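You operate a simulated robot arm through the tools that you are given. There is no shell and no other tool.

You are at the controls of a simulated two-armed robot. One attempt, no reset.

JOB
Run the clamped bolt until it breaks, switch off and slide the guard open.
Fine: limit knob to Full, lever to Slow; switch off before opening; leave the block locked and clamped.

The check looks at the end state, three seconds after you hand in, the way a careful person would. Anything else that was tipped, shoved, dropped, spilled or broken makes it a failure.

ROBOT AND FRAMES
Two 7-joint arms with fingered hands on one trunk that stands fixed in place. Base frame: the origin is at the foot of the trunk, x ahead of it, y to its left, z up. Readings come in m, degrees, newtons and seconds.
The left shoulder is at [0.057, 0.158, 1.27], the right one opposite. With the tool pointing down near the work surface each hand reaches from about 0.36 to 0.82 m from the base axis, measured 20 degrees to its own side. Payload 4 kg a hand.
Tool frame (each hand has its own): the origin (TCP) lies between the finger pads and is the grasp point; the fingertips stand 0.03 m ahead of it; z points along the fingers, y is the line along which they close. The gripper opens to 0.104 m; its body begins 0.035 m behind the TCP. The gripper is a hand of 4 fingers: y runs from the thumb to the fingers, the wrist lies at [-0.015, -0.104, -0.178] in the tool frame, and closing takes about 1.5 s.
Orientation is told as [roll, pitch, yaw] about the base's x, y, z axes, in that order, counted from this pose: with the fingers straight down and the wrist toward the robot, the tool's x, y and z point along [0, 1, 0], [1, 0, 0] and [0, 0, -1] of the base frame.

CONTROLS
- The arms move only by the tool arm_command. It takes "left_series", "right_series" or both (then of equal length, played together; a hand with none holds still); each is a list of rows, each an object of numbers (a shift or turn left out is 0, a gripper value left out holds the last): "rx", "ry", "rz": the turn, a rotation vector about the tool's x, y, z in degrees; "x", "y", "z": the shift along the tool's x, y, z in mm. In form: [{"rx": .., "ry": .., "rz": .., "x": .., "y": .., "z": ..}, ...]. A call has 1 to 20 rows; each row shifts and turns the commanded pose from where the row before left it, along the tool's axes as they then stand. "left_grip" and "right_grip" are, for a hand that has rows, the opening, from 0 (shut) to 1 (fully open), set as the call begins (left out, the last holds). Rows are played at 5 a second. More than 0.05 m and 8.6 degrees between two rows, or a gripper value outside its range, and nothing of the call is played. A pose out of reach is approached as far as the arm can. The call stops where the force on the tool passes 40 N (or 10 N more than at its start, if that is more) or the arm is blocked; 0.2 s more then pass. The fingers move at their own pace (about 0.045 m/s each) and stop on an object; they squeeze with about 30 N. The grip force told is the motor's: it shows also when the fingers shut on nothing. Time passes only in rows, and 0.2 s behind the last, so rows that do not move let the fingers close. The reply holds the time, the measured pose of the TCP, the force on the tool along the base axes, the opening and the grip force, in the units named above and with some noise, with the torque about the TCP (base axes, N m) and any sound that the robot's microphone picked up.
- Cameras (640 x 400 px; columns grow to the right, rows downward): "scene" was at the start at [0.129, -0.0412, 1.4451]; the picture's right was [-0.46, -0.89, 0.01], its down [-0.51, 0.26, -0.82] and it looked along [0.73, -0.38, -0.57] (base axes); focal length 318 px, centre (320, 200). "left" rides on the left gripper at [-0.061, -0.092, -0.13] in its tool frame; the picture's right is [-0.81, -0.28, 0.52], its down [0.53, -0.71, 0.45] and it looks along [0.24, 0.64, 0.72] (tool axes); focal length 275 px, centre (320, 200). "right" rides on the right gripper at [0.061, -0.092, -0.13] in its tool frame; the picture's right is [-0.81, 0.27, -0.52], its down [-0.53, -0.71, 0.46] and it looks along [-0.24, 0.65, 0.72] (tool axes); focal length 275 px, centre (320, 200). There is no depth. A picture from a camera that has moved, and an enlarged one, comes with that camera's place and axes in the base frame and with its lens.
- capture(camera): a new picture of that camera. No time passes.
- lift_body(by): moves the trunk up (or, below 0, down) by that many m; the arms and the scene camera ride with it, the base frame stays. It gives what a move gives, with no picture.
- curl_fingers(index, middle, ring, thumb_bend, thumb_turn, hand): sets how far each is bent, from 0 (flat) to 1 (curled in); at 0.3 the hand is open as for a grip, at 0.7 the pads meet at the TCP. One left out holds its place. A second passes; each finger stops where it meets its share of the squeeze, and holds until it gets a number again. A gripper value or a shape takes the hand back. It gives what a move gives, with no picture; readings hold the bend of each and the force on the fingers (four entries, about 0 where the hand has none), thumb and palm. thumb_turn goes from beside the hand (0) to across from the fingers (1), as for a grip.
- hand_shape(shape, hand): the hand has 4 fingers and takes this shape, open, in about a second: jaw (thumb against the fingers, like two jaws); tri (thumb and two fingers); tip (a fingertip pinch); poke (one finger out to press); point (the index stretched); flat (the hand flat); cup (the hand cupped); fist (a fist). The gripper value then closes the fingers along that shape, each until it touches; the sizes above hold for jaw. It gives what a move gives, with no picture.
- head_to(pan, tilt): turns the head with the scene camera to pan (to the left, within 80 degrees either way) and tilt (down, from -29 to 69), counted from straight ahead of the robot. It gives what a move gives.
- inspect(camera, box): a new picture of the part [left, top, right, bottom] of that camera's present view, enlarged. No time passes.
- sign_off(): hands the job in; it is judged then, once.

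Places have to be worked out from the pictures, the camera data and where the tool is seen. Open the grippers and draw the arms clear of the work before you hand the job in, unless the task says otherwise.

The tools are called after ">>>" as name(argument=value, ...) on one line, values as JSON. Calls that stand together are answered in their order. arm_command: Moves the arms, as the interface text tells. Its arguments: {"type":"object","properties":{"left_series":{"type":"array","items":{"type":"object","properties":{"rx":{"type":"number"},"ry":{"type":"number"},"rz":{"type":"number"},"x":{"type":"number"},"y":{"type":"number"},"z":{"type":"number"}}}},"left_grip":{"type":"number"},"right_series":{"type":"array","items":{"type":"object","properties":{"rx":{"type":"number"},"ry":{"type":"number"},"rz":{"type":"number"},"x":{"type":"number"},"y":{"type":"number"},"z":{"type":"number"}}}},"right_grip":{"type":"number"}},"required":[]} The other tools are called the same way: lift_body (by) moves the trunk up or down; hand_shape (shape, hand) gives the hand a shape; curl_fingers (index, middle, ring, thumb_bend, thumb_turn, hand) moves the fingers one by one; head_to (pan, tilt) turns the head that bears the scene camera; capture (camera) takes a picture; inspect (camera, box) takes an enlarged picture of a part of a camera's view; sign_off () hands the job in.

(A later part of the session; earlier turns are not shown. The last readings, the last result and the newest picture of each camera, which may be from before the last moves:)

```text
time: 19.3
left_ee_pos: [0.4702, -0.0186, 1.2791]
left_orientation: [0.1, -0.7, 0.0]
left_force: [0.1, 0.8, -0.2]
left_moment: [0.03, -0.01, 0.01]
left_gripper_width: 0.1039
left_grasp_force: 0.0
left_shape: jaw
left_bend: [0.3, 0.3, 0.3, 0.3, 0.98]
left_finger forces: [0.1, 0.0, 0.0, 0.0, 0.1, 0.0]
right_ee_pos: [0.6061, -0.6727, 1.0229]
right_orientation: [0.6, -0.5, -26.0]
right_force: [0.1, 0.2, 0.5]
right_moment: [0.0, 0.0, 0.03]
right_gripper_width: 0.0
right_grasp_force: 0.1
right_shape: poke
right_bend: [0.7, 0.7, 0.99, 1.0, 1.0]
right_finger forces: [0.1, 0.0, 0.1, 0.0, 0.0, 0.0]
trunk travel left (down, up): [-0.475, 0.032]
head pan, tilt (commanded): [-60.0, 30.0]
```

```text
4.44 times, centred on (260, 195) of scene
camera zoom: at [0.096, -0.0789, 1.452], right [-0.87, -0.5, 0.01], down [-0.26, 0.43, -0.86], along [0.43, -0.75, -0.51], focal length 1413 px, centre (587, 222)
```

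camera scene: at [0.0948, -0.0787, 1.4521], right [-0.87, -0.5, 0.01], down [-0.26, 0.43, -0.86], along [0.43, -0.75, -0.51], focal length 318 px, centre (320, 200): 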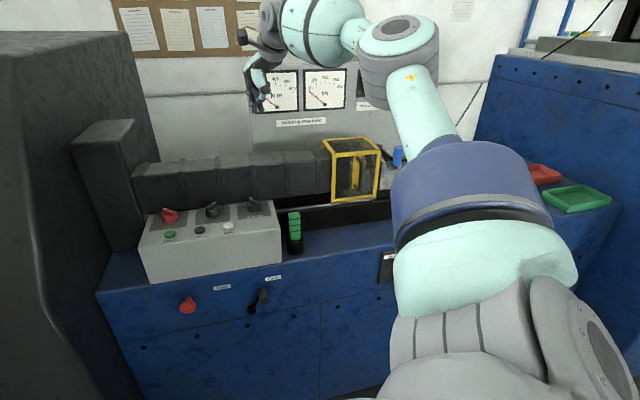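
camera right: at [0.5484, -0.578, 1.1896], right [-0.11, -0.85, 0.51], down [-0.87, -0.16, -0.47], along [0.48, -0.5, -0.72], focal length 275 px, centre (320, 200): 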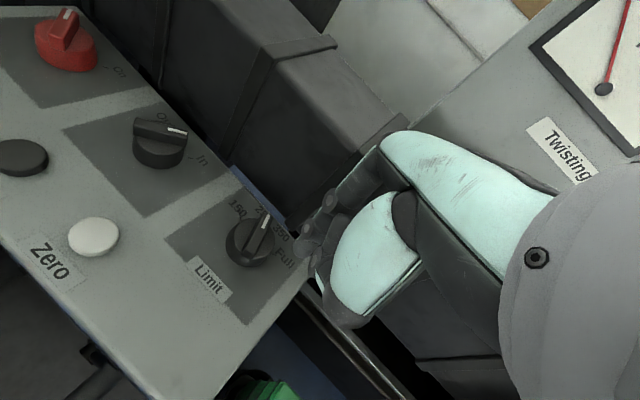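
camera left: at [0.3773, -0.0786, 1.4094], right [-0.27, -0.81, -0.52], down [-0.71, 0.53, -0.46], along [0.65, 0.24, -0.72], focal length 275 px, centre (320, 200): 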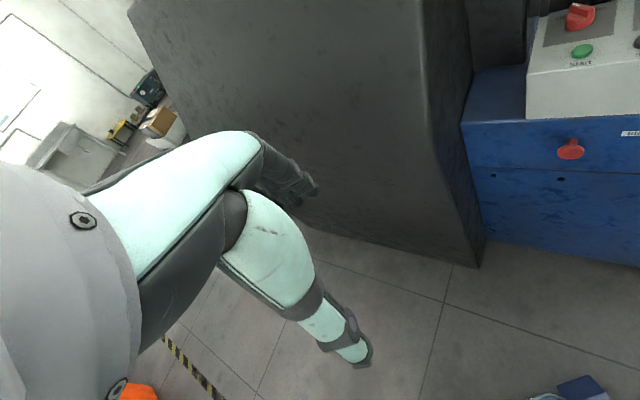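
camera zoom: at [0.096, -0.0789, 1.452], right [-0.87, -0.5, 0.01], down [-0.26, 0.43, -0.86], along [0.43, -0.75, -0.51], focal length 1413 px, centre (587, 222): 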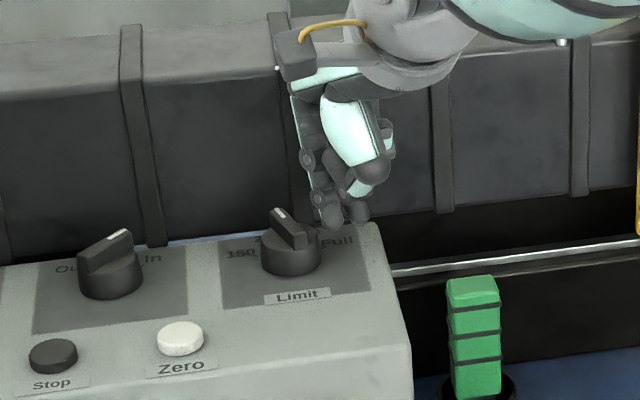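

No contact yet (tips ≈0.996); the index tip sits right of the ridge tail. I'll lower 3 mm, shift back 2.5 mm and slide left to touch the ridge.

>>> arm_command(right_series=[{"z": 3, "y": -2.5}, {"x": 4}, {"x": 4}, {"x": 3}, {}])

>>> inspect(camera="right", box=[180, 150, 400, 340])

>>> inspect(camera="scene", box=[210, 150, 310, 240])

```text
time: 20.5
left_ee_pos: [0.4707, -0.0164, 1.2794]
left_orientation: [-0.1, -0.8, 0.0]
left_force: [0.4, -0.6, 0.1]
left_moment: [-0.02, -0.02, 0.01]
left_gripper_width: 0.1041
left_grasp_force: 0.1
left_shape: jaw
left_bend: [0.3, 0.3, 0.3, 0.3, 0.98]
left_finger forces: [0.0, 0.1, 0.0, 0.0, 0.1, 0.0]
right_ee_pos: [0.6087, -0.6606, 1.0205]
right_orientation: [0.5, -0.4, -26.0]
right_force: [0.2, 0.5, -0.2]
right_moment: [0.01, -0.01, 0.0]
right_gripper_width: 0.0001
right_grasp_force: 0.0
right_shape: poke
right_bend: [0.7, 0.7, 0.99, 1.0, 1.0]
right_finger forces: [0.0, 0.1, 0.0, 0.1, 0.0, 0.0]
trunk travel left (down, up): [-0.475, 0.032]
head pan, tilt (commanded): [-60.0, 30.0]
```

```text
2.11 times, centred on (290, 245) of right
camera zoom: at [0.552, -0.5667, 1.1499], right [-0.11, -0.85, 0.51], down [-0.87, -0.16, -0.47], along [0.48, -0.5, -0.72], focal length 580 px, centre (383, 105)
```

zoom: 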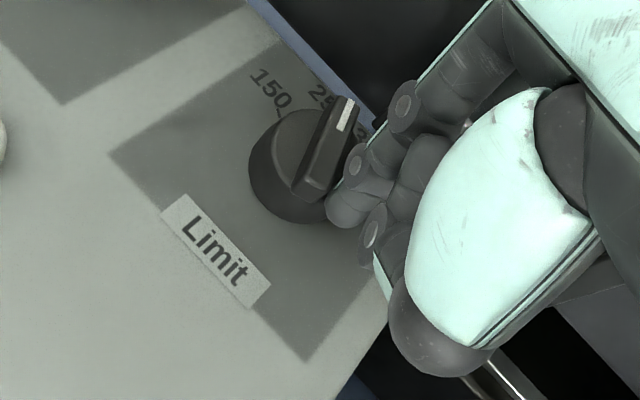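

```text
4.44 times, centred on (260, 195) of scene
camera zoom: at [0.0961, -0.0787, 1.452], right [-0.87, -0.5, 0.01], down [-0.26, 0.43, -0.86], along [0.43, -0.75, -0.51], focal length 1413 px, centre (587, 222)
```

zoom: 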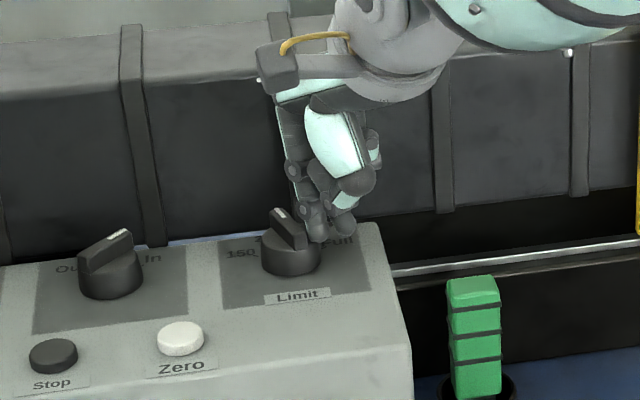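

Index tip is now adjacent to the ridge's right side near its tail, no force yet. I'll begin rotating about the knob's axis (rigid swing), 24° first, with a slight bias into the ridge.

>>> arm_command(right_series=[{"rz": 6, "x": 2.2, "y": -2.1}, {"rz": 6, "x": 2.0, "y": -2.1}, {"rz": 6, "x": 1.9, "y": -2.1}, {"rz": 6, "x": 1.9, "y": -2.1}, {}])

>>> inspect(camera="right", box=[180, 130, 400, 320])

>>> inspect(camera="scene", box=[210, 150, 310, 240])

```text
time: 21.7
left_ee_pos: [0.4713, -0.0173, 1.2802]
left_orientation: [0.0, -0.7, 0.0]
left_force: [0.6, 1.5, -0.7]
left_moment: [0.01, 0.0, 0.02]
left_gripper_width: 0.1039
left_grasp_force: 0.3
left_shape: jaw
left_bend: [0.3, 0.3, 0.3, 0.3, 0.98]
left_finger forces: [0.1, 0.0, 0.1, 0.0, 0.0, 0.0]
right_ee_pos: [0.6059, -0.6494, 1.0209]
right_orientation: [0.6, -0.2, -50.1]
right_force: [-1.2, -0.6, -0.5]
right_moment: [0.02, 0.0, -0.02]
right_gripper_width: 0.0002
right_grasp_force: 0.0
right_shape: poke
right_bend: [0.7, 0.7, 0.99, 1.0, 1.0]
right_finger forces: [0.9, 0.0, 0.0, 0.0, 0.0, 0.1]
trunk travel left (down, up): [-0.475, 0.032]
head pan, tilt (commanded): [-60.0, 30.0]
```

```text
2.11 times, centred on (290, 225) of right
camera zoom: at [0.5934, -0.5406, 1.1515], right [-0.45, -0.73, 0.51], down [-0.86, 0.21, -0.46], along [0.23, -0.65, -0.73], focal length 580 px, centre (383, 147)
```

zoom: 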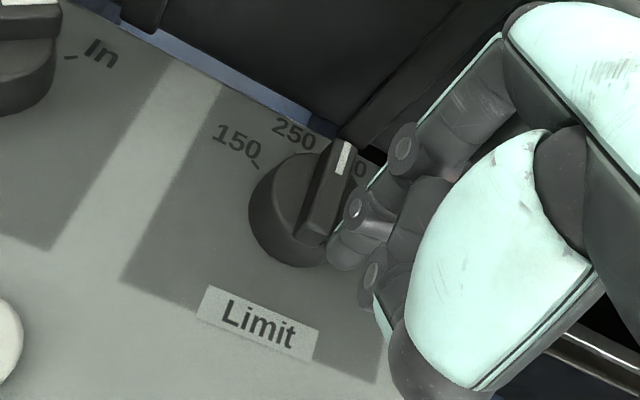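

```text
4.44 times, centred on (260, 195) of scene
camera zoom: at [0.0959, -0.0792, 1.4519], right [-0.87, -0.5, 0.01], down [-0.26, 0.43, -0.86], along [0.43, -0.75, -0.51], focal length 1413 px, centre (587, 222)
```

zoom: 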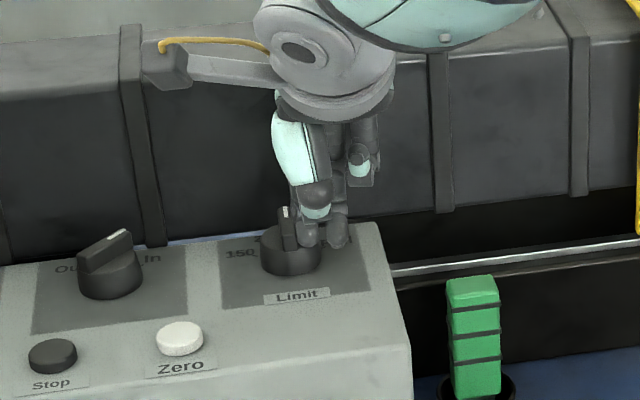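

It works — the knob follows with ~1 N. I'll continue the swing in the same manner another 30°, then check.

>>> arm_command(right_series=[{"rz": 6, "x": 1.8, "y": -2.0}, {"rz": 6, "x": 1.8, "y": -2.0}, {"rz": 6, "x": 1.8, "y": -2.0}, {"rz": 6, "x": 1.8, "y": -2.0}, {"rz": 6, "x": 1.8, "y": -2.0}, {}])

>>> inspect(camera="right", box=[180, 130, 400, 320])

>>> inspect(camera="scene", box=[210, 150, 310, 240])

```text
time: 23.1
left_ee_pos: [0.4694, -0.0193, 1.2789]
left_orientation: [0.0, -0.8, 0.0]
left_force: [-0.2, -0.1, -1.0]
left_moment: [0.01, -0.01, -0.01]
left_gripper_width: 0.104
left_grasp_force: 0.0
left_shape: jaw
left_bend: [0.3, 0.3, 0.3, 0.3, 0.98]
left_finger forces: [0.0, 0.0, 0.0, 0.1, 0.0, 0.0]
right_ee_pos: [0.6081, -0.642, 1.0258]
right_orientation: [0.8, 0.1, -77.1]
right_force: [-0.3, 1.0, 0.7]
right_moment: [0.04, 0.0, 0.01]
right_gripper_width: 0.0001
right_grasp_force: 0.0
right_shape: poke
right_bend: [0.7, 0.7, 0.99, 1.0, 1.0]
right_finger forces: [0.0, 0.0, 0.1, 0.0, 0.0, 0.0]
right hand out of reach, approached as far as the arm can: row 5
trunk travel left (down, up): [-0.475, 0.032]
head pan, tilt (commanded): [-60.0, 30.0]
```

```text
2.11 times, centred on (290, 225) of right
camera zoom: at [0.646, -0.5388, 1.1576], right [-0.74, -0.45, 0.51], down [-0.67, 0.58, -0.46], along [-0.08, -0.68, -0.73], focal length 580 px, centre (383, 147)
```

zoom: 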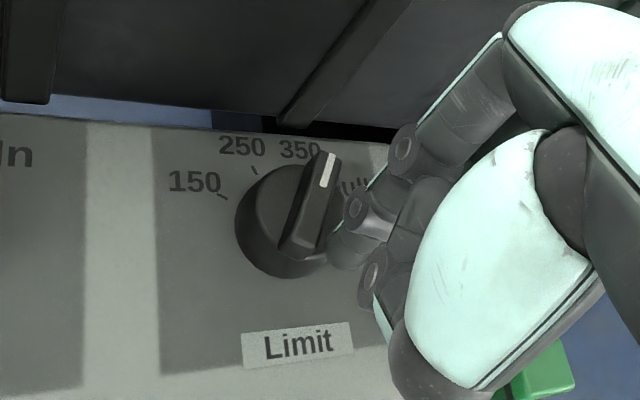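

```text
4.44 times, centred on (260, 195) of scene
camera zoom: at [0.0953, -0.0802, 1.4519], right [-0.87, -0.5, 0.01], down [-0.26, 0.43, -0.86], along [0.43, -0.75, -0.51], focal length 1413 px, centre (587, 222)
```

zoom: 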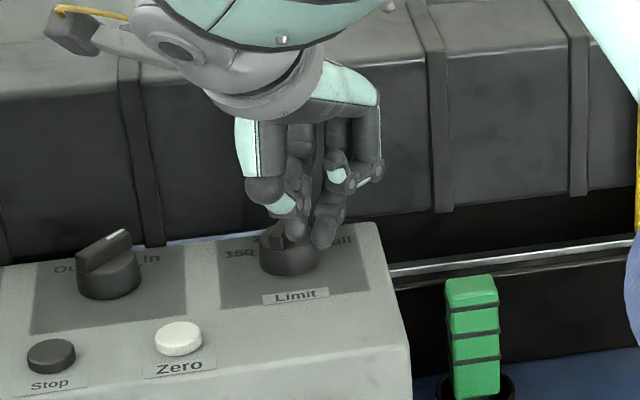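

The pointer is past 350; yaw −77° is the arm's limit here and the hand rose 5 mm. I'll back off 3° of yaw, lower again and finish by pushing sideways (tool x) the last ~30°.

>>> arm_command(right_series=[{"rz": -3, "z": 2}, {"z": 3}, {"x": 2.5}, {"x": 2.5, "y": 0.4}, {"x": 2.5, "y": 0.4}, {}])

>>> inspect(camera="right", box=[180, 130, 400, 320])

>>> inspect(camera="scene", box=[210, 150, 310, 240])

```text
time: 24.5
left_ee_pos: [0.4708, -0.0177, 1.2804]
left_orientation: [0.1, -0.7, 0.0]
left_force: [0.0, -0.4, 0.5]
left_moment: [0.0, 0.05, 0.02]
left_gripper_width: 0.1042
left_grasp_force: 0.1
left_shape: jaw
left_bend: [0.3, 0.3, 0.3, 0.3, 0.98]
left_finger forces: [0.1, 0.0, 0.0, 0.0, 0.0, 0.0]
right_ee_pos: [0.6108, -0.6383, 1.0224]
right_orientation: [0.6, 0.0, -74.1]
right_force: [-1.1, 0.0, -0.6]
right_moment: [-0.01, 0.02, 0.0]
right_gripper_width: 0.0003
right_grasp_force: 0.0
right_shape: poke
right_bend: [0.7, 0.7, 0.99, 1.0, 1.0]
right_finger forces: [0.9, 0.0, 0.0, 0.0, 0.1, 0.0]
right hand out of reach, approached as far as the arm can: row 5
trunk travel left (down, up): [-0.475, 0.032]
head pan, tilt (commanded): [-60.0, 30.0]
```

```text
2.11 times, centred on (290, 225) of right
camera zoom: at [0.6431, -0.5342, 1.1527], right [-0.71, -0.49, 0.51], down [-0.7, 0.54, -0.46], along [-0.05, -0.68, -0.73], focal length 580 px, centre (383, 147)
```

zoom: 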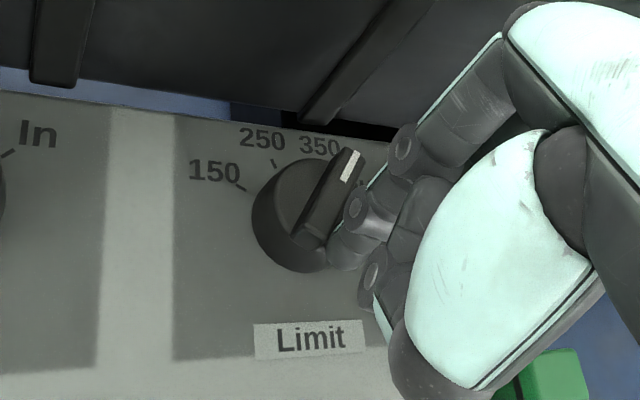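

```text
4.44 times, centred on (260, 195) of scene
camera zoom: at [0.0961, -0.0787, 1.452], right [-0.87, -0.5, 0.01], down [-0.26, 0.43, -0.86], along [0.43, -0.75, -0.51], focal length 1413 px, centre (587, 222)
```

zoom: 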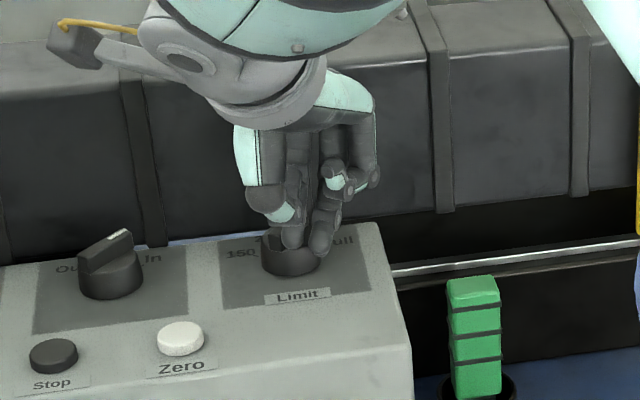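

The ridge is now near −80° and needs ≈−99°, but the arm is at its limit at this yaw. I'll turn the hand back 12° about the index tip and then push the tail further in base +x.

>>> arm_command(right_series=[{"rz": -6, "x": 0.1, "y": 0.9}, {"rz": -6, "x": 0.1, "y": 0.9}, {"x": 1.8, "y": 1.0}, {"x": 1.8, "y": 1.0}, {"x": 1.8, "y": 1.0}, {}])

>>> inspect(camera="right", box=[180, 130, 400, 320])

>>> inspect(camera="scene", box=[210, 150, 310, 240])

```text
time: 25.9
left_ee_pos: [0.4693, -0.0161, 1.2801]
left_orientation: [0.0, -0.8, -0.1]
left_force: [0.4, -0.3, -0.1]
left_moment: [0.03, 0.0, -0.02]
left_gripper_width: 0.1041
left_grasp_force: 0.0
left_shape: jaw
left_bend: [0.3, 0.3, 0.3, 0.3, 0.98]
left_finger forces: [0.1, 0.1, 0.0, 0.1, 0.0, 0.0]
right_ee_pos: [0.6172, -0.6399, 1.0224]
right_orientation: [0.6, -0.1, -62.1]
right_force: [-8.5, 3.4, -0.6]
right_moment: [0.09, 0.18, 0.08]
right_gripper_width: 0.0
right_grasp_force: 0.0
right_shape: poke
right_bend: [0.7, 0.7, 0.99, 1.0, 1.0]
right_finger forces: [9.1, 0.0, 0.0, 0.0, 0.0, 0.0]
trunk travel left (down, up): [-0.475, 0.032]
head pan, tilt (commanded): [-60.0, 30.0]
```

```text
2.11 times, centred on (290, 225) of right
camera zoom: at [0.6272, -0.5309, 1.1523], right [-0.59, -0.62, 0.51], down [-0.8, 0.38, -0.46], along [0.09, -0.68, -0.73], focal length 580 px, centre (383, 147)
```

zoom: 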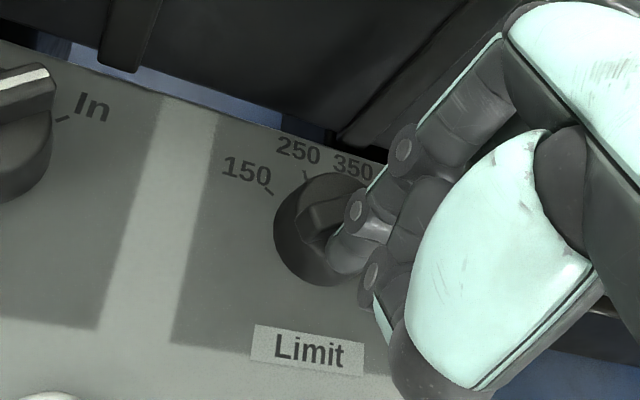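

```text
4.44 times, centred on (260, 195) of scene
camera zoom: at [0.0948, -0.078, 1.4521], right [-0.87, -0.5, 0.01], down [-0.26, 0.43, -0.86], along [0.43, -0.75, -0.51], focal length 1413 px, centre (587, 222)
```

zoom: 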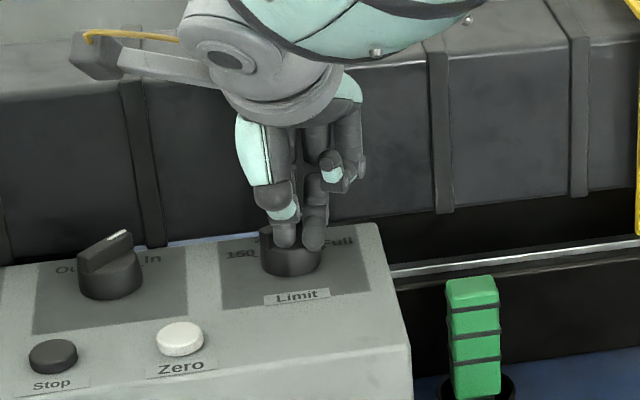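

The index now feels 9 N, likely the end stop at Full. I'll back off a few mm, lift, and look at the pointer.

>>> arm_command(right_series=[{"x": -4, "y": -3}, {"x": -4, "y": -3}, {"z": -15}, {"z": -35}, {"z": -40}, {}])

>>> inspect(camera="right", box=[140, 160, 360, 350])

>>> inspect(camera="scene", box=[210, 150, 310, 240])

```text
time: 27.3
left_ee_pos: [0.4711, -0.0169, 1.2801]
left_orientation: [0.1, -0.7, 0.0]
left_force: [-0.3, 0.3, -0.3]
left_moment: [-0.04, 0.02, 0.01]
left_gripper_width: 0.1039
left_grasp_force: 0.1
left_shape: jaw
left_bend: [0.3, 0.3, 0.3, 0.3, 0.98]
left_finger forces: [0.0, 0.0, 0.0, 0.0, 0.0, 0.0]
right_ee_pos: [0.6087, -0.6366, 1.1105]
right_orientation: [0.7, -0.2, -62.0]
right_force: [0.1, -0.5, -0.5]
right_moment: [0.02, 0.0, 0.01]
right_gripper_width: 0.0
right_grasp_force: 0.1
right_shape: poke
right_bend: [0.7, 0.7, 0.99, 1.0, 1.0]
right_finger forces: [0.0, 0.0, 0.0, 0.1, 0.0, 0.0]
trunk travel left (down, up): [-0.475, 0.032]
head pan, tilt (commanded): [-60.0, 30.0]
```

```text
2.11 times, centred on (250, 255) of right
camera zoom: at [0.6178, -0.5278, 1.2416], right [-0.59, -0.63, 0.51], down [-0.8, 0.38, -0.46], along [0.1, -0.68, -0.73], focal length 580 px, centre (467, 84)
```

zoom: 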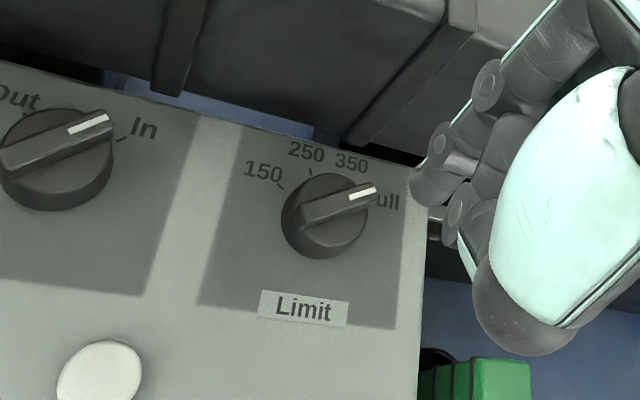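

```text
4.44 times, centred on (260, 195) of scene
camera zoom: at [0.0963, -0.079, 1.4519], right [-0.87, -0.5, 0.01], down [-0.26, 0.43, -0.86], along [0.43, -0.75, -0.51], focal length 1413 px, centre (587, 222)
```

zoom: 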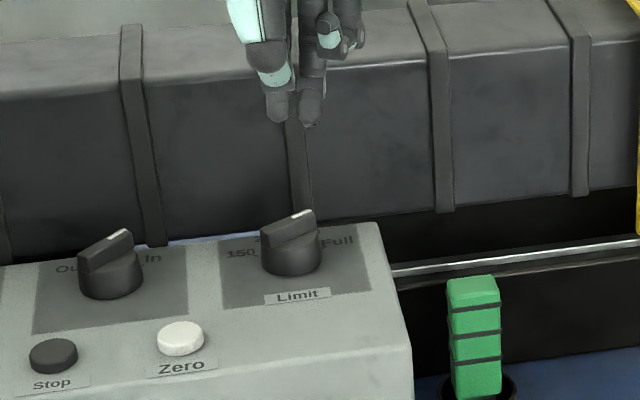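

Limit now points at Full. Next the lever: pivot ≈ (d 0.79, z 0.71), peg end ≈ [0.529,-0.541,0.773], to be pushed left ~80 mm. I'll yaw to −43°, retreat from the panel and lower in front of the machine.

>>> arm_command(right_series=[{"rz": -6.5}, {"rz": -6.5}, {"rz": -6}, {"y": -46}, {"y": -46}, {"y": -46}, {"y": -46}, {"y": -46}, {"x": -25}, {"z": 46}, {"z": 46}, {"z": 46}, {"z": 46}, {}])

>>> capture(camera="right")

>>> capture(camera="scene")

```text
time: 30.3
left_ee_pos: [0.471, -0.018, 1.2792]
left_orientation: [-0.1, -0.6, 0.1]
left_force: [-0.2, -1.0, 0.7]
left_moment: [0.03, 0.01, -0.02]
left_gripper_width: 0.1041
left_grasp_force: 0.0
left_shape: jaw
left_bend: [0.3, 0.3, 0.3, 0.3, 0.98]
left_finger forces: [0.0, 0.0, 0.0, 0.0, 0.0, 0.0]
right_ee_pos: [0.4237, -0.4957, 0.9258]
right_orientation: [0.5, -0.3, -42.9]
right_force: [0.4, -0.2, 0.2]
right_moment: [0.02, -0.03, -0.01]
right_gripper_width: 0.0
right_grasp_force: 0.1
right_shape: poke
right_bend: [0.7, 0.7, 0.99, 1.0, 1.0]
right_finger forces: [0.0, 0.1, 0.0, 0.0, 0.0, 0.0]
trunk travel left (down, up): [-0.475, 0.032]
head pan, tilt (commanded): [-60.0, 30.0]
```

```text
taken
camera right: at [0.397, -0.3895, 1.0563], right [-0.36, -0.78, 0.51], down [-0.88, 0.1, -0.46], along [0.31, -0.62, -0.72], focal length 275 px, centre (320, 200)
```

right: 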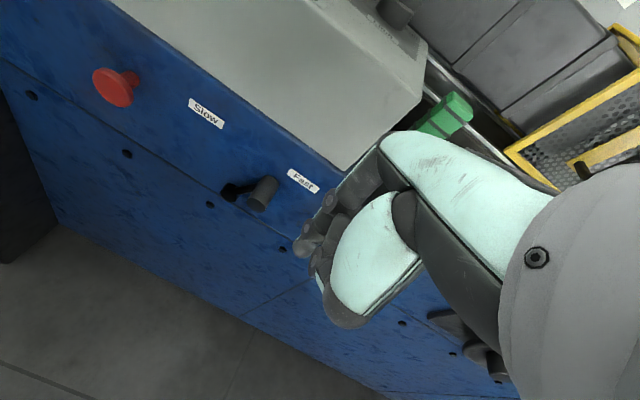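

```text
taken
camera scene: at [0.0962, -0.0784, 1.452], right [-0.87, -0.5, 0.01], down [-0.26, 0.43, -0.86], along [0.43, -0.75, -0.51], focal length 318 px, centre (320, 200)
```

scene: 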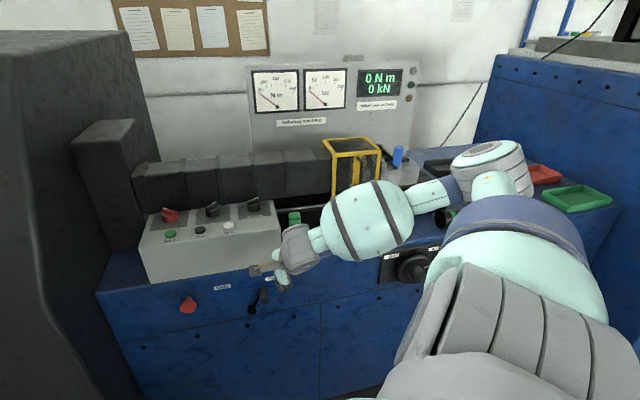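

The hand is in front of the machine at d≈0.65, r≈0.073. The lever peg is clearly visible; I'll zoom to refine its place, then lower further and tilt.

>>> inspect(camera="right", box=[180, 140, 340, 260])

>>> inspect(camera="scene", box=[180, 220, 340, 340])

```text
3.33 times, centred on (260, 200) of right
camera zoom: at [0.397, -0.3895, 1.0563], right [-0.36, -0.78, 0.51], down [-0.88, 0.1, -0.46], along [0.31, -0.62, -0.72], focal length 918 px, centre (520, 200)
```

zoom: 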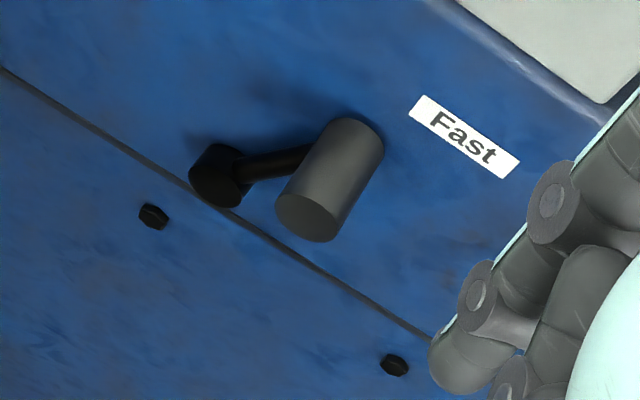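

```text
3.33 times, centred on (260, 280) of scene
camera zoom: at [0.0962, -0.0784, 1.452], right [-0.87, -0.5, 0.01], down [-0.26, 0.43, -0.86], along [0.43, -0.75, -0.51], focal length 1060 px, centre (520, -67)
```

zoom: 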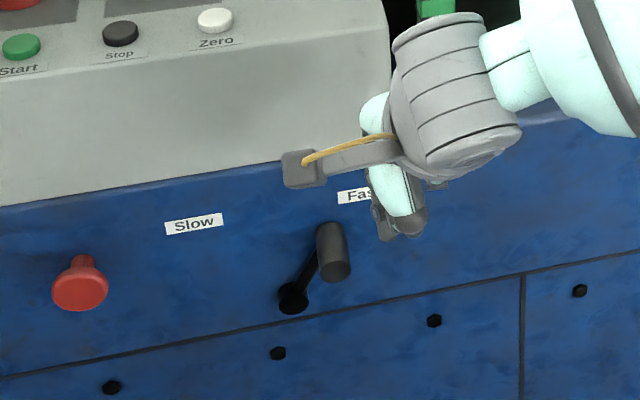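

Refined: peg end ≈ [0.519,-0.529,0.785], radius ≈11 mm; pivot z≈0.722. I'll lower to TCP z≈0.793 and tilt the fingers 45° toward the machine, still standing 10 cm off.

>>> arm_command(right_series=[{"z": 44}, {"z": 44}, {"z": 44}, {"rx": -7.5}, {"rx": -7.5}, {"rx": -7.5}, {"rx": -7.5}, {"rx": -7.5}, {"rx": -7.5}, {}])

>>> capture(camera="right")

>>> capture(camera="scene")

```text
time: 32.5
left_ee_pos: [0.4702, -0.0181, 1.2788]
left_orientation: [0.0, -0.7, 0.0]
left_force: [0.1, 0.3, 0.5]
left_moment: [0.01, 0.04, -0.01]
left_gripper_width: 0.1041
left_grasp_force: 0.1
left_shape: jaw
left_bend: [0.3, 0.3, 0.3, 0.3, 0.98]
left_finger forces: [0.0, 0.0, 0.0, 0.1, 0.1, 0.0]
right_ee_pos: [0.4246, -0.4999, 0.7938]
right_orientation: [0.8, -45.5, -43.7]
right_force: [0.2, -0.2, -0.5]
right_moment: [-0.03, -0.01, 0.05]
right_gripper_width: 0.0001
right_grasp_force: 0.0
right_shape: poke
right_bend: [0.7, 0.7, 0.99, 1.0, 1.0]
right_finger forces: [0.0, 0.1, 0.0, 0.0, 0.1, 0.0]
trunk travel left (down, up): [-0.475, 0.032]
head pan, tilt (commanded): [-60.0, 30.0]
```

```text
taken
camera right: at [0.3512, -0.3476, 0.8202], right [-0.69, -0.48, 0.55], down [-0.49, -0.26, -0.83], along [0.54, -0.84, -0.05], focal length 275 px, centre (320, 200)
```

right: 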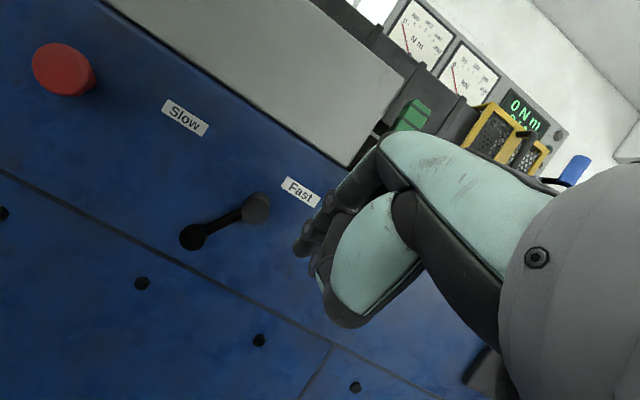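

```text
taken
camera scene: at [0.0957, -0.0789, 1.452], right [-0.87, -0.5, 0.01], down [-0.26, 0.43, -0.86], along [0.43, -0.75, -0.51], focal length 318 px, centre (320, 200)
```

scene: 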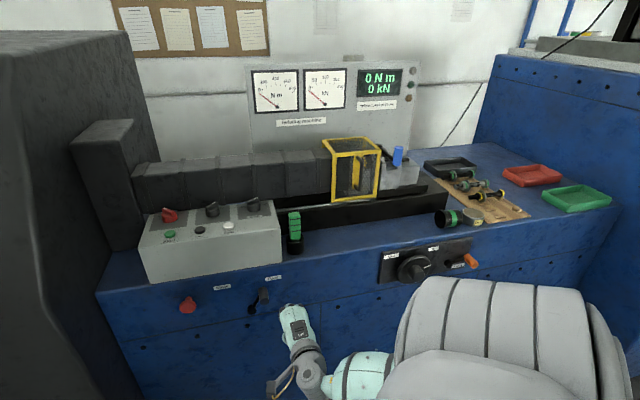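

From this low view the peg end works out at r≈0.032, z≈0.77, d≈0.75, with my fingers to its right. I'll advance toward the panel in steps.

>>> arm_command(right_series=[{"y": 21.2, "z": 28.8}, {"y": 21.2, "z": 28.8}, {"y": 10.6, "z": 14.4}, {}])

>>> capture(camera="right")

>>> inspect(camera="scene", box=[200, 240, 340, 350])

```text
time: 33.5
left_ee_pos: [0.4711, -0.0174, 1.2799]
left_orientation: [0.1, -0.7, 0.1]
left_force: [0.7, 0.1, -0.8]
left_moment: [0.02, 0.04, 0.01]
left_gripper_width: 0.1039
left_grasp_force: 0.0
left_shape: jaw
left_bend: [0.3, 0.3, 0.3, 0.3, 0.98]
left_finger forces: [0.0, 0.1, 0.0, 0.0, 0.1, 0.1]
right_ee_pos: [0.4897, -0.5593, 0.7799]
right_orientation: [0.8, -45.4, -43.6]
right_force: [0.5, 0.0, -0.3]
right_moment: [-0.03, -0.01, -0.01]
right_gripper_width: 0.0002
right_grasp_force: 0.0
right_shape: poke
right_bend: [0.7, 0.7, 0.99, 1.0, 1.0]
right_finger forces: [0.0, 0.1, 0.1, 0.1, 0.0, 0.0]
trunk travel left (down, up): [-0.475, 0.032]
head pan, tilt (commanded): [-60.0, 30.0]
```

```text
taken
camera right: at [0.4163, -0.4082, 0.8073], right [-0.69, -0.48, 0.55], down [-0.49, -0.26, -0.83], along [0.54, -0.84, -0.05], focal length 275 px, centre (320, 200)
```

right: 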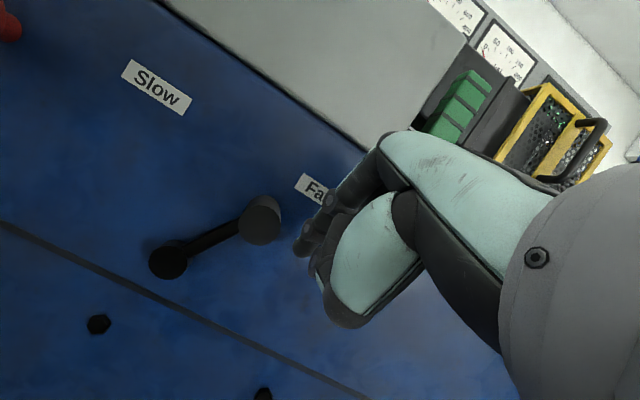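

```text
3.64 times, centred on (270, 295) of scene
camera zoom: at [0.0955, -0.0788, 1.452], right [-0.87, -0.5, 0.01], down [-0.26, 0.43, -0.86], along [0.43, -0.75, -0.51], focal length 1156 px, centre (502, -146)
```

zoom: 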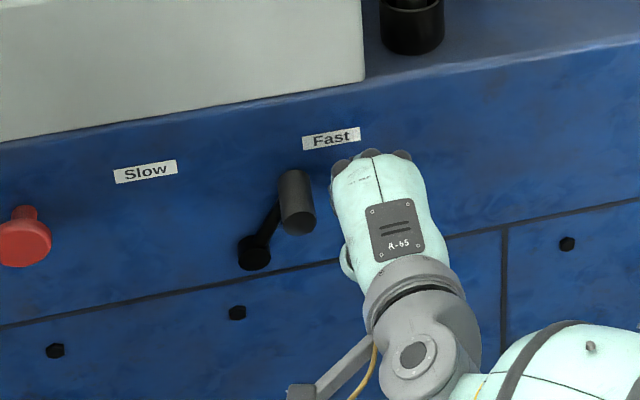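

All consistent (peg at r≈0.032, z≈0.767). I'll advance the last 16 mm and start pushing left (tool +x).

>>> arm_command(right_series=[{"y": 8.5, "z": 14}, {"x": 10}, {"x": 10}, {"x": 10}, {"x": 10}, {}])

>>> capture(camera="right")

>>> inspect(camera="scene", box=[180, 240, 320, 350])

```text
time: 34.9
left_ee_pos: [0.4708, -0.0186, 1.2795]
left_orientation: [0.1, -0.7, 0.0]
left_force: [-0.3, 0.1, 0.4]
left_moment: [-0.01, 0.01, -0.03]
left_gripper_width: 0.1041
left_grasp_force: 0.0
left_shape: jaw
left_bend: [0.3, 0.3, 0.3, 0.3, 0.98]
left_finger forces: [0.1, 0.0, 0.0, 0.0, 0.1, 0.0]
right_ee_pos: [0.5275, -0.5419, 0.7763]
right_orientation: [0.9, -45.3, -43.7]
right_force: [0.5, 0.2, 1.0]
right_moment: [-0.03, -0.01, -0.02]
right_gripper_width: 0.0
right_grasp_force: 0.0
right_shape: poke
right_bend: [0.7, 0.7, 0.99, 1.0, 1.0]
right_finger forces: [0.7, 0.1, 0.0, 0.0, 0.1, 0.1]
trunk travel left (down, up): [-0.475, 0.032]
head pan, tilt (commanded): [-60.0, 30.0]
```

```text
taken
camera right: at [0.4556, -0.3888, 0.8034], right [-0.69, -0.48, 0.55], down [-0.49, -0.26, -0.83], along [0.54, -0.84, -0.05], focal length 275 px, centre (320, 200)
```

right: 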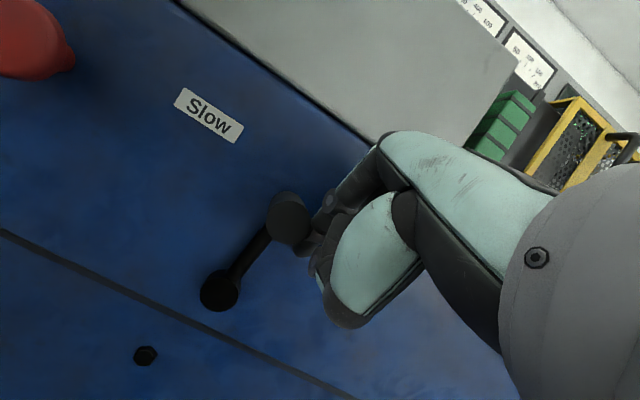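

```text
3.64 times, centred on (250, 295) of scene
camera zoom: at [0.0955, -0.079, 1.452], right [-0.87, -0.5, 0.01], down [-0.26, 0.43, -0.86], along [0.43, -0.75, -0.51], focal length 1156 px, centre (574, -146)
```

zoom: 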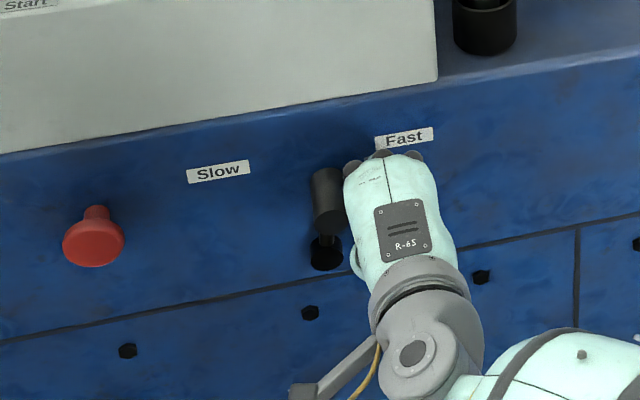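

The lever is moving with light force. I'll keep pushing left ~50 mm more.

>>> arm_command(right_series=[{"x": 10}, {"x": 10}, {"x": 10}, {"x": 10}, {"x": 8}, {}])

>>> capture(camera="right")

>>> inspect(camera="scene", box=[160, 240, 300, 350])

```text
time: 36.3
left_ee_pos: [0.4699, -0.0182, 1.2795]
left_orientation: [0.1, -0.7, 0.0]
left_force: [0.2, 0.6, -0.3]
left_moment: [0.0, 0.0, 0.01]
left_gripper_width: 0.104
left_grasp_force: 0.0
left_shape: jaw
left_bend: [0.3, 0.3, 0.3, 0.3, 0.98]
left_finger forces: [0.1, 0.2, 0.1, 0.1, 0.0, 0.0]
right_ee_pos: [0.5608, -0.5063, 0.7774]
right_orientation: [0.8, -45.5, -43.5]
right_force: [-1.9, -1.2, -0.3]
right_moment: [-0.02, 0.06, -0.06]
right_gripper_width: 0.0
right_grasp_force: 0.0
right_shape: poke
right_bend: [0.7, 0.7, 0.99, 1.0, 1.0]
right_finger forces: [2.5, 0.1, 0.1, 0.0, 0.1, 0.0]
trunk travel left (down, up): [-0.475, 0.032]
head pan, tilt (commanded): [-60.0, 30.0]
```

```text
taken
camera right: at [0.4877, -0.3546, 0.804], right [-0.69, -0.48, 0.55], down [-0.49, -0.26, -0.83], along [0.54, -0.84, -0.05], focal length 275 px, centre (320, 200)
```

right: 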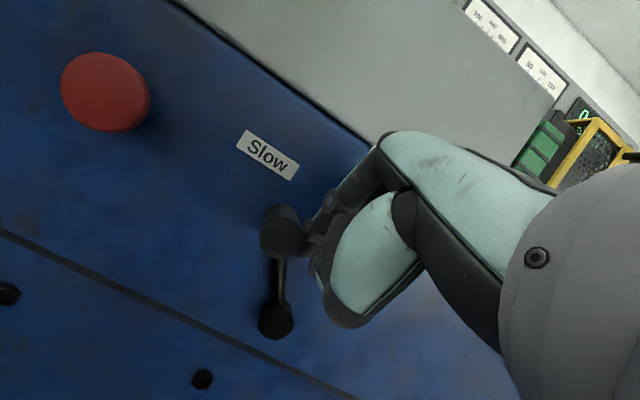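

```text
3.64 times, centred on (230, 295) of scene
camera zoom: at [0.0956, -0.0792, 1.452], right [-0.87, -0.5, 0.01], down [-0.26, 0.43, -0.86], along [0.43, -0.75, -0.51], focal length 1156 px, centre (647, -146)
```

zoom: 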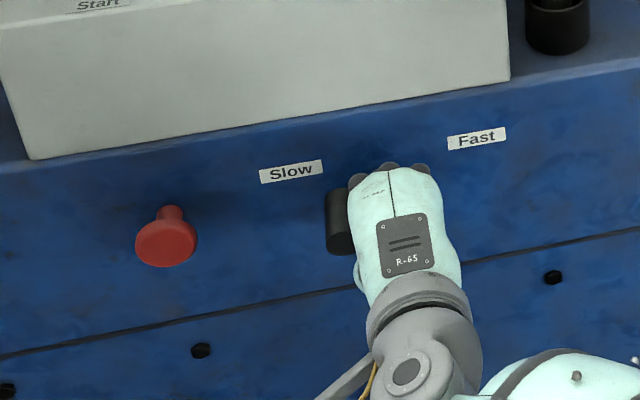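

The lever now leans ≈30° left of vertical, mirror of where it started. I'll push 6 mm more to make sure it's on its stop.

>>> arm_command(right_series=[{"x": 3}, {"x": 3}, {}])

>>> capture(camera="right")

```text
time: 37.1
left_ee_pos: [0.4689, -0.0201, 1.282]
left_orientation: [0.2, -0.8, 0.1]
left_force: [0.6, -0.1, 0.0]
left_moment: [-0.02, 0.01, 0.01]
left_gripper_width: 0.1041
left_grasp_force: 0.0
left_shape: jaw
left_bend: [0.3, 0.3, 0.3, 0.3, 0.98]
left_finger forces: [0.0, 0.0, 0.1, 0.0, 0.1, 0.0]
right_ee_pos: [0.5621, -0.5071, 0.7766]
right_orientation: [0.7, -45.5, -43.9]
right_force: [-18.3, -16.8, 1.5]
right_moment: [-0.22, 0.2, -0.43]
right_gripper_width: 0.0
right_grasp_force: 0.0
right_shape: poke
right_bend: [0.7, 0.7, 0.99, 1.0, 1.0]
right_finger forces: [25.2, 0.0, 0.0, 0.0, 0.0, 0.0]
trunk travel left (down, up): [-0.475, 0.032]
head pan, tilt (commanded): [-60.0, 30.0]
```

```text
taken
camera right: at [0.4896, -0.3534, 0.8037], right [-0.69, -0.47, 0.55], down [-0.49, -0.26, -0.83], along [0.54, -0.84, -0.05], focal length 275 px, centre (320, 200)
```

right: 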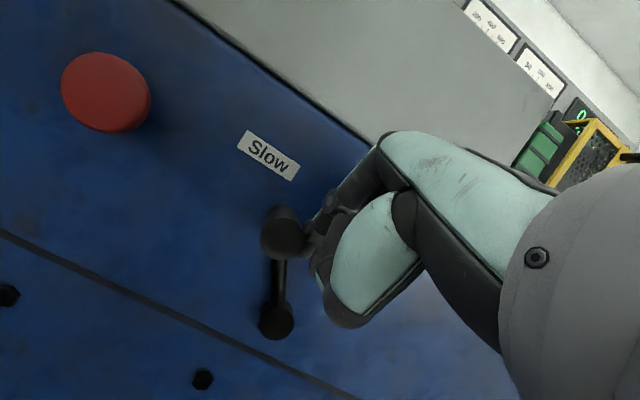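

Firm stop with 25 N – lever is at Slow. I'll back off right, retreat from the panel, un-tilt and rise.

>>> arm_command(right_series=[{"x": -8}, {"x": -12}, {"y": -28, "z": -28}, {"y": -28, "z": -28}, {"y": -28, "z": -28}, {"rx": 7.5}, {"rx": 7.5}, {"rx": 7.5}, {"rx": 7.5}, {"rx": 7.5}, {"rx": 7.5}, {"z": -46}, {"z": -46}, {"z": -46}, {"z": -46}, {"z": -46}, {"z": -46}, {"z": -46}, {}])

>>> capture(camera="right")

>>> capture(camera="scene")

```text
time: 41.1
left_ee_pos: [0.4694, -0.0191, 1.2806]
left_orientation: [0.1, -0.9, 0.0]
left_force: [0.0, 0.3, 1.0]
left_moment: [0.04, 0.01, 0.02]
left_gripper_width: 0.1041
left_grasp_force: 0.0
left_shape: jaw
left_bend: [0.3, 0.3, 0.3, 0.3, 0.98]
left_finger forces: [0.0, 0.1, 0.0, 0.1, 0.0, 0.0]
right_ee_pos: [0.4593, -0.4366, 1.0994]
right_orientation: [0.6, -0.5, -43.1]
right_force: [0.0, -0.1, 0.1]
right_moment: [0.06, -0.01, 0.0]
right_gripper_width: 0.0
right_grasp_force: 0.0
right_shape: poke
right_bend: [0.7, 0.7, 0.99, 1.0, 1.0]
right_finger forces: [0.0, 0.0, 0.1, 0.0, 0.1, 0.1]
trunk travel left (down, up): [-0.475, 0.032]
head pan, tilt (commanded): [-60.0, 30.0]
```

```text
taken
camera right: at [0.4328, -0.3292, 1.2296], right [-0.36, -0.78, 0.51], down [-0.88, 0.1, -0.47], along [0.31, -0.62, -0.72], focal length 275 px, centre (320, 200)
```

right: 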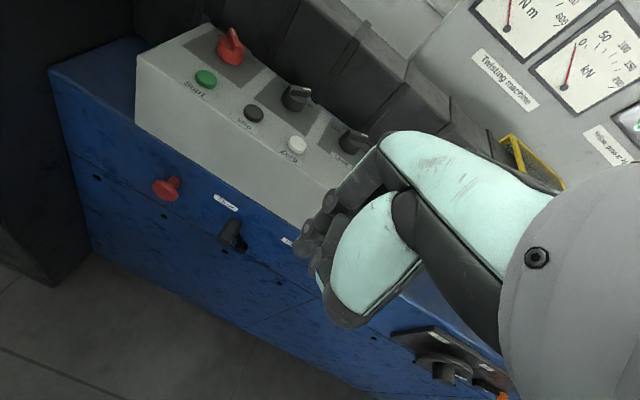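

```text
taken
camera scene: at [0.0953, -0.0804, 1.4519], right [-0.87, -0.5, 0.01], down [-0.26, 0.43, -0.86], along [0.43, -0.75, -0.51], focal length 318 px, centre (320, 200)
```

scene: 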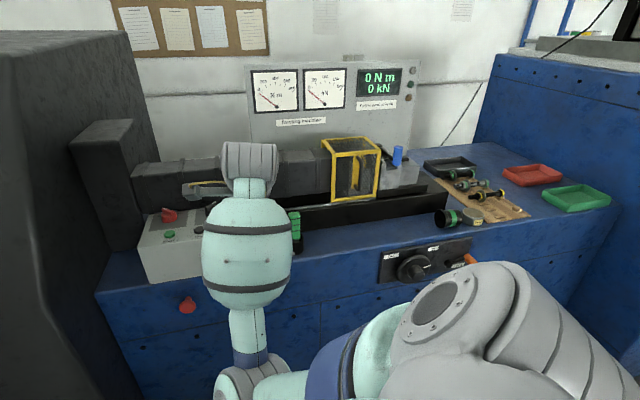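

Lever sits at Slow. Now the red main switch: I'll move above the spot right of its ridge tail (index target ≈[0.771,-0.521]), keeping tips at ≈1.07.

>>> arm_command(right_series=[{"x": 20.3, "y": 40.8}, {"x": 20.3, "y": 40.8}, {"x": 20.3, "y": 40.8}, {"x": 20.3, "y": 40.8}, {"x": 20.3, "y": 40.8}, {"x": 20.3, "y": 40.8}, {"x": 20.3, "y": 40.8}, {}, {}])

>>> capture(camera="right")

>>> capture(camera="scene")

```text
time: 43.1
left_ee_pos: [0.4706, -0.0175, 1.279]
left_orientation: [0.0, -0.6, 0.1]
left_force: [0.4, -1.0, 0.0]
left_moment: [0.01, -0.02, 0.01]
left_gripper_width: 0.1042
left_grasp_force: 0.1
left_shape: jaw
left_bend: [0.3, 0.3, 0.3, 0.3, 0.98]
left_finger forces: [0.1, 0.0, 0.0, 0.0, 0.0, 0.0]
right_ee_pos: [0.7626, -0.5264, 1.1007]
right_orientation: [0.4, -0.4, -43.2]
right_force: [1.2, -0.6, -1.0]
right_moment: [-0.01, 0.02, -0.02]
right_gripper_width: 0.0002
right_grasp_force: 0.1
right_shape: poke
right_bend: [0.7, 0.7, 0.99, 1.0, 1.0]
right_finger forces: [0.1, 0.0, 0.0, 0.0, 0.0, 0.0]
right hand out of reach, approached as far as the arm can: row 7
trunk travel left (down, up): [-0.475, 0.032]
head pan, tilt (commanded): [-60.0, 30.0]
```

```text
taken
camera right: at [0.7356, -0.4197, 1.2307], right [-0.36, -0.78, 0.51], down [-0.88, 0.1, -0.47], along [0.31, -0.62, -0.72], focal length 275 px, centre (320, 200)
```

right: 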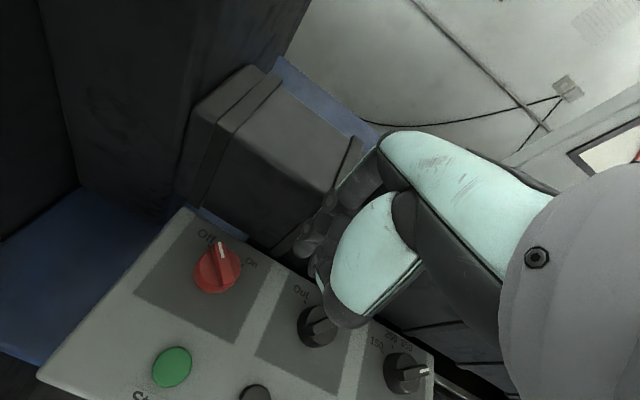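

```text
taken
camera scene: at [0.0964, -0.0783, 1.452], right [-0.87, -0.5, 0.01], down [-0.26, 0.43, -0.86], along [0.43, -0.75, -0.51], focal length 318 px, centre (320, 200)
```

scene: 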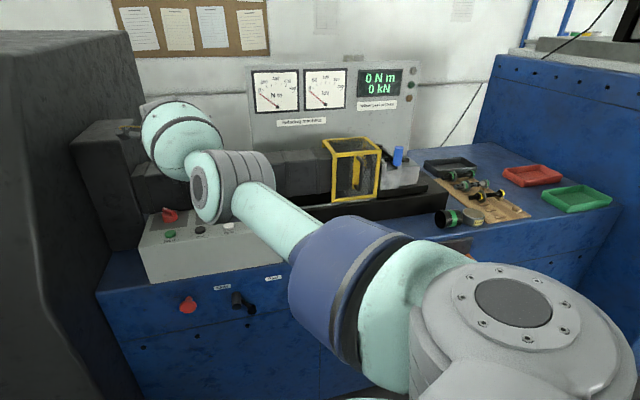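

Nearly fully stretched, but TCP is within 2–3 mm of target and will gain a bit lower down. I'll zoom in to verify the red knob's place.

>>> inspect(camera="right", box=[140, 200, 340, 350])

>>> inspect(camera="scene", box=[110, 90, 290, 260])

```text
2.67 times, centred on (240, 275) of right
camera zoom: at [0.7356, -0.4197, 1.2307], right [-0.36, -0.78, 0.51], down [-0.88, 0.1, -0.47], along [0.31, -0.62, -0.72], focal length 734 px, centre (533, 0)
```

zoom: 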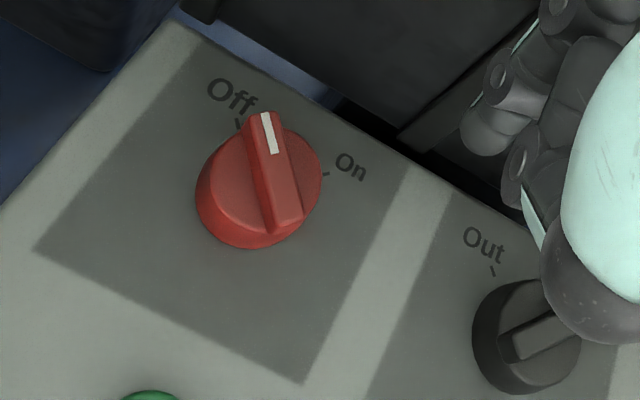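

```text
2.35 times, centred on (200, 175) of scene
camera zoom: at [0.0964, -0.0783, 1.452], right [-0.87, -0.5, 0.01], down [-0.26, 0.43, -0.86], along [0.43, -0.75, -0.51], focal length 748 px, centre (602, 259)
```

zoom: 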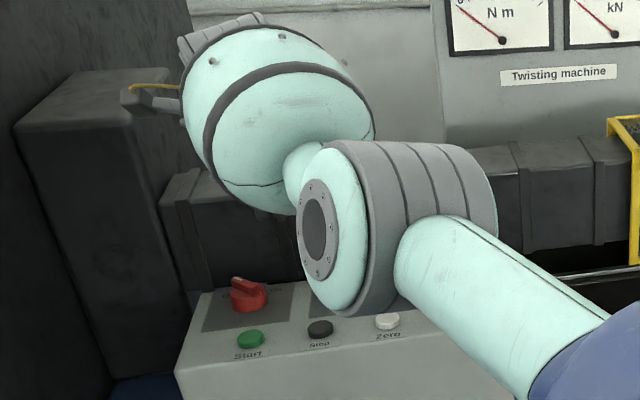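

The closer view puts the red knob at ≈[0.787,-0.492] with ridge ≈ along +x. I'll tilt 10° outward to gain reach, correct the position, and descend to tips ≈1.01.

>>> arm_command(right_series=[{"rx": -5}, {"rx": -5}, {"x": 9.7, "y": -7.6, "z": -1.3}, {"z": 29.5, "y": -5.2}, {"z": 29.5, "y": -5.2}, {}, {}])

>>> inspect(camera="right", box=[160, 140, 380, 330])

>>> inspect(camera="left", box=[520, 0, 640, 100])

```text
time: 43.5
left_ee_pos: [0.4545, -0.0182, 1.2855]
left_orientation: [0.2, -1.6, -0.2]
left_force: [-0.1, 1.1, 0.5]
left_moment: [0.0, 0.0, -0.01]
left_gripper_width: 0.1039
left_grasp_force: 0.0
left_shape: jaw
left_bend: [0.3, 0.3, 0.3, 0.3, 0.98]
left_finger forces: [0.0, 0.0, 0.1, 0.0, 0.0, 0.0]
right_ee_pos: [0.7407, -0.5242, 1.1055]
right_orientation: [0.9, -6.0, -43.0]
right_force: [-0.2, -0.5, 0.1]
right_moment: [0.03, 0.04, 0.02]
right_gripper_width: 0.0
right_grasp_force: 0.0
right_shape: poke
right_bend: [0.7, 0.7, 0.99, 1.0, 1.0]
right_finger forces: [0.1, 0.0, 0.0, 0.0, 0.0, 0.0]
trunk travel left (down, up): [-0.475, 0.032]
head pan, tilt (commanded): [-60.0, 30.0]
stopped in row 2 (right hand): the arm was blocked; the commanded pose is now the measured one
```

```text
2.11 times, centred on (270, 235) of right
camera zoom: at [0.7048, -0.4098, 1.2273], right [-0.4, -0.75, 0.53], down [-0.84, 0.07, -0.53], along [0.37, -0.66, -0.66], focal length 580 px, centre (425, 126)
```

zoom: 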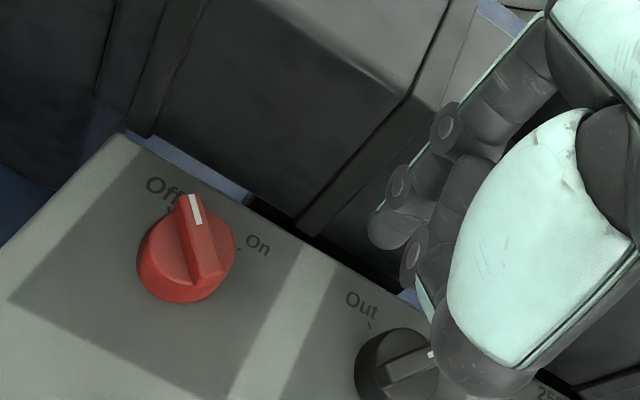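

```text
4.00 times, centred on (580, 50) of left
camera zoom: at [0.359, -0.0784, 1.414], right [-0.26, -0.81, -0.53], down [-0.7, 0.53, -0.47], along [0.66, 0.24, -0.71], focal length 1101 px, centre (-720, 800)
```

zoom: 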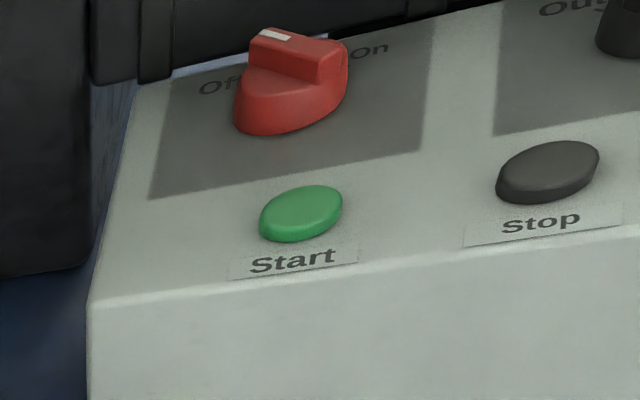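

The move stopped early (the nearly straight arm lagged and the trunk swayed; no contact force). I'll let it settle and read the pose.

>>> arm_command(right_series=[{}, {}, {}])

```text
time: 44.3
left_ee_pos: [0.4539, -0.0163, 1.2856]
left_orientation: [0.1, -1.7, 0.0]
left_force: [0.2, -0.4, -1.0]
left_moment: [-0.06, 0.02, 0.03]
left_gripper_width: 0.1041
left_grasp_force: 0.0
left_shape: jaw
left_bend: [0.3, 0.3, 0.3, 0.3, 0.98]
left_finger forces: [0.0, 0.1, 0.0, 0.1, 0.1, 0.0]
right_ee_pos: [0.742, -0.5237, 1.1061]
right_orientation: [0.8, -6.0, -43.0]
right_force: [1.4, -0.6, -0.4]
right_moment: [-0.01, 0.05, -0.01]
right_gripper_width: 0.0002
right_grasp_force: 0.1
right_shape: poke
right_bend: [0.7, 0.7, 0.99, 1.0, 1.0]
right_finger forces: [0.0, 0.0, 0.0, 0.0, 0.1, 0.0]
trunk travel left (down, up): [-0.475, 0.032]
head pan, tilt (commanded): [-60.0, 30.0]
```

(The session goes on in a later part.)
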